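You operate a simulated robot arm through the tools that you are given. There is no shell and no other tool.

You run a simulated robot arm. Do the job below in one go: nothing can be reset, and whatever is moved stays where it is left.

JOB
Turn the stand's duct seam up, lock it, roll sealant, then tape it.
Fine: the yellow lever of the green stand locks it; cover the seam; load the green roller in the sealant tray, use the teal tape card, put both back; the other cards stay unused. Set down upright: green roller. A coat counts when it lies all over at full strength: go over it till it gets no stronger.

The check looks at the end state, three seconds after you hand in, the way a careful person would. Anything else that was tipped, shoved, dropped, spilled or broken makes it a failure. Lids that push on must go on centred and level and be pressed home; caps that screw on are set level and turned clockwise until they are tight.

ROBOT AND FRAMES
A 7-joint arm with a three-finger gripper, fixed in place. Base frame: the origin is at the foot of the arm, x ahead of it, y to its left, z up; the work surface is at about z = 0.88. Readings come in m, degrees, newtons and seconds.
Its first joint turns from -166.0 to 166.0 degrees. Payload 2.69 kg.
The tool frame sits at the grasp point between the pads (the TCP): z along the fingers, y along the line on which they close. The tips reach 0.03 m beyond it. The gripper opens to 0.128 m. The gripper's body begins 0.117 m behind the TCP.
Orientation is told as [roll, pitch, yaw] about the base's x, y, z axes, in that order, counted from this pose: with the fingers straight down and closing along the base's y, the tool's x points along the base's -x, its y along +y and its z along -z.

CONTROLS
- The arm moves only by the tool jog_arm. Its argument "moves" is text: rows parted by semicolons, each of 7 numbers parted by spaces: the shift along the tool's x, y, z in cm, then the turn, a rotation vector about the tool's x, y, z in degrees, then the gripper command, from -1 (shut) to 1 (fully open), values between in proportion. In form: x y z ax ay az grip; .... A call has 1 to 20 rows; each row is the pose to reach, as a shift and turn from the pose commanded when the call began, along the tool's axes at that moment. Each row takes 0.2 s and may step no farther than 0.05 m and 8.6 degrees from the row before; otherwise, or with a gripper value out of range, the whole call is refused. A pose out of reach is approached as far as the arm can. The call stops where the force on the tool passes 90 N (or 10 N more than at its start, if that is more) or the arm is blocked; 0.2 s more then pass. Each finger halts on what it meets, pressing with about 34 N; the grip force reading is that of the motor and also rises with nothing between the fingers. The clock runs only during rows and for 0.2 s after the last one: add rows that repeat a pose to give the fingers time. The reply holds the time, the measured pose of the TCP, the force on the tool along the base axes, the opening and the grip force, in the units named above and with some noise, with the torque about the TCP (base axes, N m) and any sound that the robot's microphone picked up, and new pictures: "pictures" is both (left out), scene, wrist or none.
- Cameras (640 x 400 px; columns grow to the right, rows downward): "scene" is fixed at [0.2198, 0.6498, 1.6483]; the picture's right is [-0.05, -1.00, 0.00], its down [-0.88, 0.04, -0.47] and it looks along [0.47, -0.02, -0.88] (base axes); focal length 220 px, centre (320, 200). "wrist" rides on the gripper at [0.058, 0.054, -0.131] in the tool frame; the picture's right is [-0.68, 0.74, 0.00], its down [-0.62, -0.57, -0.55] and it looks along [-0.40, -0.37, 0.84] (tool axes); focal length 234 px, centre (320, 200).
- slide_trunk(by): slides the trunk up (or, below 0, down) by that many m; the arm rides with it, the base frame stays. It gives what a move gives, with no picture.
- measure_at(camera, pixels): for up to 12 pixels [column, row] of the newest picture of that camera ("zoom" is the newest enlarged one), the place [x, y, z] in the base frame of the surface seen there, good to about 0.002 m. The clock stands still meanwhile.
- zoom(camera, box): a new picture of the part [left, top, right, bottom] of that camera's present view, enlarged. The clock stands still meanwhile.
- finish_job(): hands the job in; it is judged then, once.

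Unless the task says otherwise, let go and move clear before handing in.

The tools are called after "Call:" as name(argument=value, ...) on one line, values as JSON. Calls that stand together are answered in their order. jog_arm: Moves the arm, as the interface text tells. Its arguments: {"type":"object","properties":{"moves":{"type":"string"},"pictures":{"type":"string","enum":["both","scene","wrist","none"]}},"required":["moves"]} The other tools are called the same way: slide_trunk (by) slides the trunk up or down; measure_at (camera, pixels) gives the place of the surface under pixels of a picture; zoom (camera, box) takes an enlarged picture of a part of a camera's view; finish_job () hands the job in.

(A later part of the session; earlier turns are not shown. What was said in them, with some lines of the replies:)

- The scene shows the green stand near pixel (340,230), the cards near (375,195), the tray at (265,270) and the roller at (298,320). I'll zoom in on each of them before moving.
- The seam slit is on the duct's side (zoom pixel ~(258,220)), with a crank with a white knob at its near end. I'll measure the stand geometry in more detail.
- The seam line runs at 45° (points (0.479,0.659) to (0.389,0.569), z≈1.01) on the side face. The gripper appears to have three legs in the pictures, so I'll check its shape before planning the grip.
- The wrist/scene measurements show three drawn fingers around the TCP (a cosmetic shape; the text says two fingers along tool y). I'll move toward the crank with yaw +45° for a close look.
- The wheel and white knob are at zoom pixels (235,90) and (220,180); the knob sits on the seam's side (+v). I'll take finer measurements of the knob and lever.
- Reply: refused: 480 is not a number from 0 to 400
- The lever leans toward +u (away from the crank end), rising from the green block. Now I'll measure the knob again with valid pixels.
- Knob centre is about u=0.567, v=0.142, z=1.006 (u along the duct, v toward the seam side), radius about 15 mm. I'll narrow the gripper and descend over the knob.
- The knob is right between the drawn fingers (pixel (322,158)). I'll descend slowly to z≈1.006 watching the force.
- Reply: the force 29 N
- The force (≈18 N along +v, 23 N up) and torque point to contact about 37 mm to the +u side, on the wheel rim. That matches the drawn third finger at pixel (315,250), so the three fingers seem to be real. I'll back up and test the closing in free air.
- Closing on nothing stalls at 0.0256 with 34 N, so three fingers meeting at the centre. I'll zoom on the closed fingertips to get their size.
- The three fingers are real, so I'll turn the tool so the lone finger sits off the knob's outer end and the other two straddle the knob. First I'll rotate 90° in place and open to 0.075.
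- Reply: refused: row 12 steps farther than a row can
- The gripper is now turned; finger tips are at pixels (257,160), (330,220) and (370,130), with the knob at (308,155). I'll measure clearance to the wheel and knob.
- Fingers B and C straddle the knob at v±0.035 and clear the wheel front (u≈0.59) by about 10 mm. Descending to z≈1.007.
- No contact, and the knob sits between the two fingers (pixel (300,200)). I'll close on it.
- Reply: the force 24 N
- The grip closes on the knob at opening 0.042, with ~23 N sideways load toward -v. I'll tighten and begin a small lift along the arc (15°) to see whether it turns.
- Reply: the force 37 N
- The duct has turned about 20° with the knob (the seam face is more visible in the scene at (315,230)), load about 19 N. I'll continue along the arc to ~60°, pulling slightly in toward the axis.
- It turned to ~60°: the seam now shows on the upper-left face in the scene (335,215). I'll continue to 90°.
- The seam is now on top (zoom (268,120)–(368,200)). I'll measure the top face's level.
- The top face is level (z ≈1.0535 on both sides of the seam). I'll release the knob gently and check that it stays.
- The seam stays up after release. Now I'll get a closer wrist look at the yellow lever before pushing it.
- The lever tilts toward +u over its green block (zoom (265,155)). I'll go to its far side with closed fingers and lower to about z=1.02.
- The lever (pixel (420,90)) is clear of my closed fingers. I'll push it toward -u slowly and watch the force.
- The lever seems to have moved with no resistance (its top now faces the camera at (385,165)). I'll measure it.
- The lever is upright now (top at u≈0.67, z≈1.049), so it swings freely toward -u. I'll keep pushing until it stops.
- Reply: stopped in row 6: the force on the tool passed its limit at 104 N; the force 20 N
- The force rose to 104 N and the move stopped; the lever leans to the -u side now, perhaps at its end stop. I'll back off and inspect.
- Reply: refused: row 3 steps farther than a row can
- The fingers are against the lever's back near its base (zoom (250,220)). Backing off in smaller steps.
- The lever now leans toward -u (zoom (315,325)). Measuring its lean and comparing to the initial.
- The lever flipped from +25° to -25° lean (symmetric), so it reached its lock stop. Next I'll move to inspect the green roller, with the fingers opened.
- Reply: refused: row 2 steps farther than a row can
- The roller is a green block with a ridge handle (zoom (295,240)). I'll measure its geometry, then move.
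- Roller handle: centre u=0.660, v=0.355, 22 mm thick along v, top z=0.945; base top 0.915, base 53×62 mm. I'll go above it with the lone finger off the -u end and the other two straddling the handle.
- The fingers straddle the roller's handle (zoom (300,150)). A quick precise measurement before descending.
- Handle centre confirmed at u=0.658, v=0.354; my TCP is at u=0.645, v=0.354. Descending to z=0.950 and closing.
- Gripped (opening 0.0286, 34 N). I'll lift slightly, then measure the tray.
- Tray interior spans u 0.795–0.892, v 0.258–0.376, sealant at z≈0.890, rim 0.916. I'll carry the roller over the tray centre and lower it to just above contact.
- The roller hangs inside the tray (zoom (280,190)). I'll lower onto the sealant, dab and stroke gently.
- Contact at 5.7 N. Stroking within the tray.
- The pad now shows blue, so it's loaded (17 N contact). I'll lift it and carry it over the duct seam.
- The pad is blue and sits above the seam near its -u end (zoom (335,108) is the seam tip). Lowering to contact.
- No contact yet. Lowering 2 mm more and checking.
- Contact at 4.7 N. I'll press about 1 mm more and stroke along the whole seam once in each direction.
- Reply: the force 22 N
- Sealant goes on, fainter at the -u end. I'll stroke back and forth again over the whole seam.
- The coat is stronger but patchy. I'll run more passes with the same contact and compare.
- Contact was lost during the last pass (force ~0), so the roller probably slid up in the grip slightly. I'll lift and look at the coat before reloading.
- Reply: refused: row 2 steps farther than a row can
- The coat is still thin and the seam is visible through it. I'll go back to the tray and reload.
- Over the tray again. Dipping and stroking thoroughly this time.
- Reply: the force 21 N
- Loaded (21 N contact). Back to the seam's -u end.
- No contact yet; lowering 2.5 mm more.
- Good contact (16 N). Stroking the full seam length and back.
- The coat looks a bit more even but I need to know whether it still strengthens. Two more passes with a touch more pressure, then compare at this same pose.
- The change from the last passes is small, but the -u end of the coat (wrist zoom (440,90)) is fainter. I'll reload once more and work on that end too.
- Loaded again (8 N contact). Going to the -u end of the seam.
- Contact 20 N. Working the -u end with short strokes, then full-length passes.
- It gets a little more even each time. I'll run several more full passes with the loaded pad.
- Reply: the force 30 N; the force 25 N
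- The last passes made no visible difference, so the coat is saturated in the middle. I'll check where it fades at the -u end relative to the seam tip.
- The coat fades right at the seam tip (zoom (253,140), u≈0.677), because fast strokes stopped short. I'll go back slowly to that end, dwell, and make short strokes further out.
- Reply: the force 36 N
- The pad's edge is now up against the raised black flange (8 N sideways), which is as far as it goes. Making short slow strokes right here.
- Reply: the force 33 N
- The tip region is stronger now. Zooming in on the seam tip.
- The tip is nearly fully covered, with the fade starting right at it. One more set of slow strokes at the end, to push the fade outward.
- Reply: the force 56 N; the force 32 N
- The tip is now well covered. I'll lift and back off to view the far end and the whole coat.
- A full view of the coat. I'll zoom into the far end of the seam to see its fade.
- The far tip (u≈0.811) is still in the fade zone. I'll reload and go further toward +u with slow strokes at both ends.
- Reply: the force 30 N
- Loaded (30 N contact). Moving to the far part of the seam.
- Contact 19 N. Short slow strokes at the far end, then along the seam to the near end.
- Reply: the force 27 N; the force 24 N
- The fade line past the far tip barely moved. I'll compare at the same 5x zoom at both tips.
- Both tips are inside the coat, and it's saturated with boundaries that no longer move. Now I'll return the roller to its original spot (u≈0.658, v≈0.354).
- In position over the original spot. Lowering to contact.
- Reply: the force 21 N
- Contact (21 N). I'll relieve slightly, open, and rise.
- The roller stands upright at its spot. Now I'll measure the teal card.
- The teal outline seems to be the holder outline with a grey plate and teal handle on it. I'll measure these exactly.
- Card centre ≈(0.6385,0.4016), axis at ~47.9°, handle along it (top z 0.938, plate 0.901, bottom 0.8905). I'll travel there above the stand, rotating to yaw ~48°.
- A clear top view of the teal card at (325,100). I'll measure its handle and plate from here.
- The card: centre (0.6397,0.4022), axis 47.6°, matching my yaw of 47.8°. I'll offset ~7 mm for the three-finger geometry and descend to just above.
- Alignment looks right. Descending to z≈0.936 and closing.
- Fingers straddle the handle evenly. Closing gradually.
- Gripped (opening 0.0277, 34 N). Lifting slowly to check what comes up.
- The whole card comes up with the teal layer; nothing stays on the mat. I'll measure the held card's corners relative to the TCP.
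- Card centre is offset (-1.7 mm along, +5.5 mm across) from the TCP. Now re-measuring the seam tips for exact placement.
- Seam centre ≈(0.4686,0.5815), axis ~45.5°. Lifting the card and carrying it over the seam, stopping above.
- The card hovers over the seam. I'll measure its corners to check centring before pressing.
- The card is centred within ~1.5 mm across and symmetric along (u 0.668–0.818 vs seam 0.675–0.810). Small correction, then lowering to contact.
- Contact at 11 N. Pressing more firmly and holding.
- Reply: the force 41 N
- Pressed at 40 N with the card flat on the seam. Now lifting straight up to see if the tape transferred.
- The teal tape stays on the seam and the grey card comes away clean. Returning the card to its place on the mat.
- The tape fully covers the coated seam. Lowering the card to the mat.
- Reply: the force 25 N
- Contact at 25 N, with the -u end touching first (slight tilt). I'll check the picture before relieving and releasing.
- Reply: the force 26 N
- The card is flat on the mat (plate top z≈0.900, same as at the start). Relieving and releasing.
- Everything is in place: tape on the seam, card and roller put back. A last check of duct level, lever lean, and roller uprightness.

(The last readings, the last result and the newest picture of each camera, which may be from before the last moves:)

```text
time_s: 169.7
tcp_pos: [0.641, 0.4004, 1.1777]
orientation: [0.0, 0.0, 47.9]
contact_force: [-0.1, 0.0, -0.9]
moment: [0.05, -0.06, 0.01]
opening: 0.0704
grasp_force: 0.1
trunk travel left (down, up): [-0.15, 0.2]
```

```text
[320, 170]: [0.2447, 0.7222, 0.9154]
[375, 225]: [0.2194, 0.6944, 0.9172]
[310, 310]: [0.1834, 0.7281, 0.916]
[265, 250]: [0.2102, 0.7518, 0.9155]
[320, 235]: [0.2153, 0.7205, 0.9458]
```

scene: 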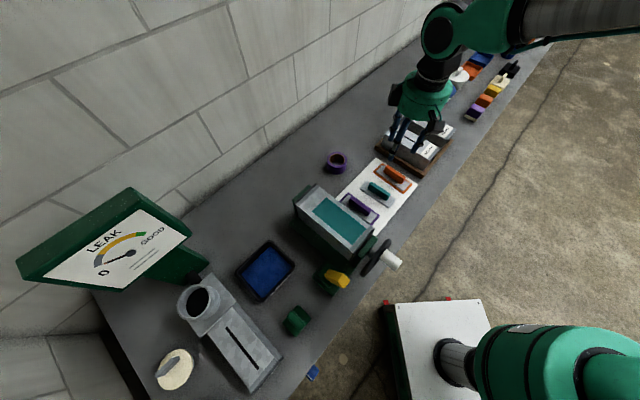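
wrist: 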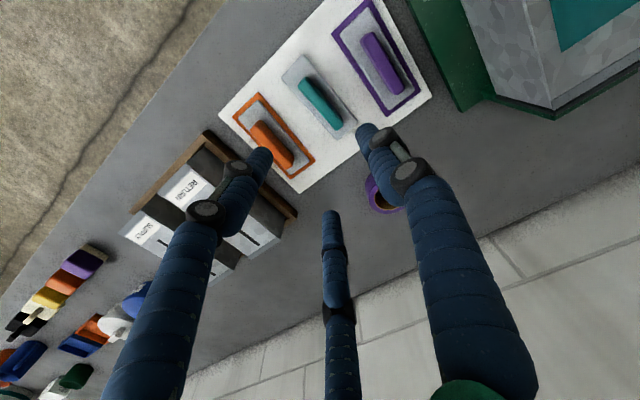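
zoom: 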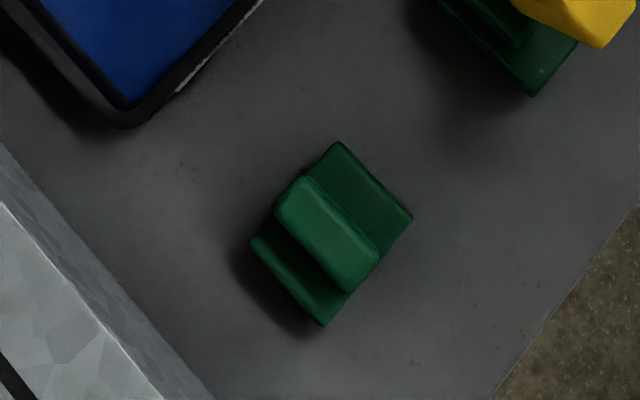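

The duct is level (z≈1.0545 across the tape), the lever still leans to the locked side, and the roller is upright at its spot. The gripper is empty and clear, so I'm handing in.

Call:
finish_job()

```text
The job is handed in.
```

The last pictures and readings before hand-in show the job done; the result of the check has not come back.

- **Seam and lock:** The duct's seam is turned up and level. The yellow lever is swung over to its end stop on the other side. I took that stop as the locked position from the force and the lever's angle, and did not try turning the crank afterwards to confirm it.
- **Sealant:** I loaded the green roller four times and rolled the seam from tip to tip. The last passes made no visible difference in strength. The sealant fades out just past both tips, but both tips lie inside it.
- **Tape:** The teal tape came off its card onto the duct and covers the seam and the sealant.
- **Put back:** The green roller stands upright at its original spot with its pad still wet with sealant. The teal card lies flat in its place on the mat. The other cards were not used.

The gripper is empty and clear of everything. I saw nothing else tipped, shoved or spilled.
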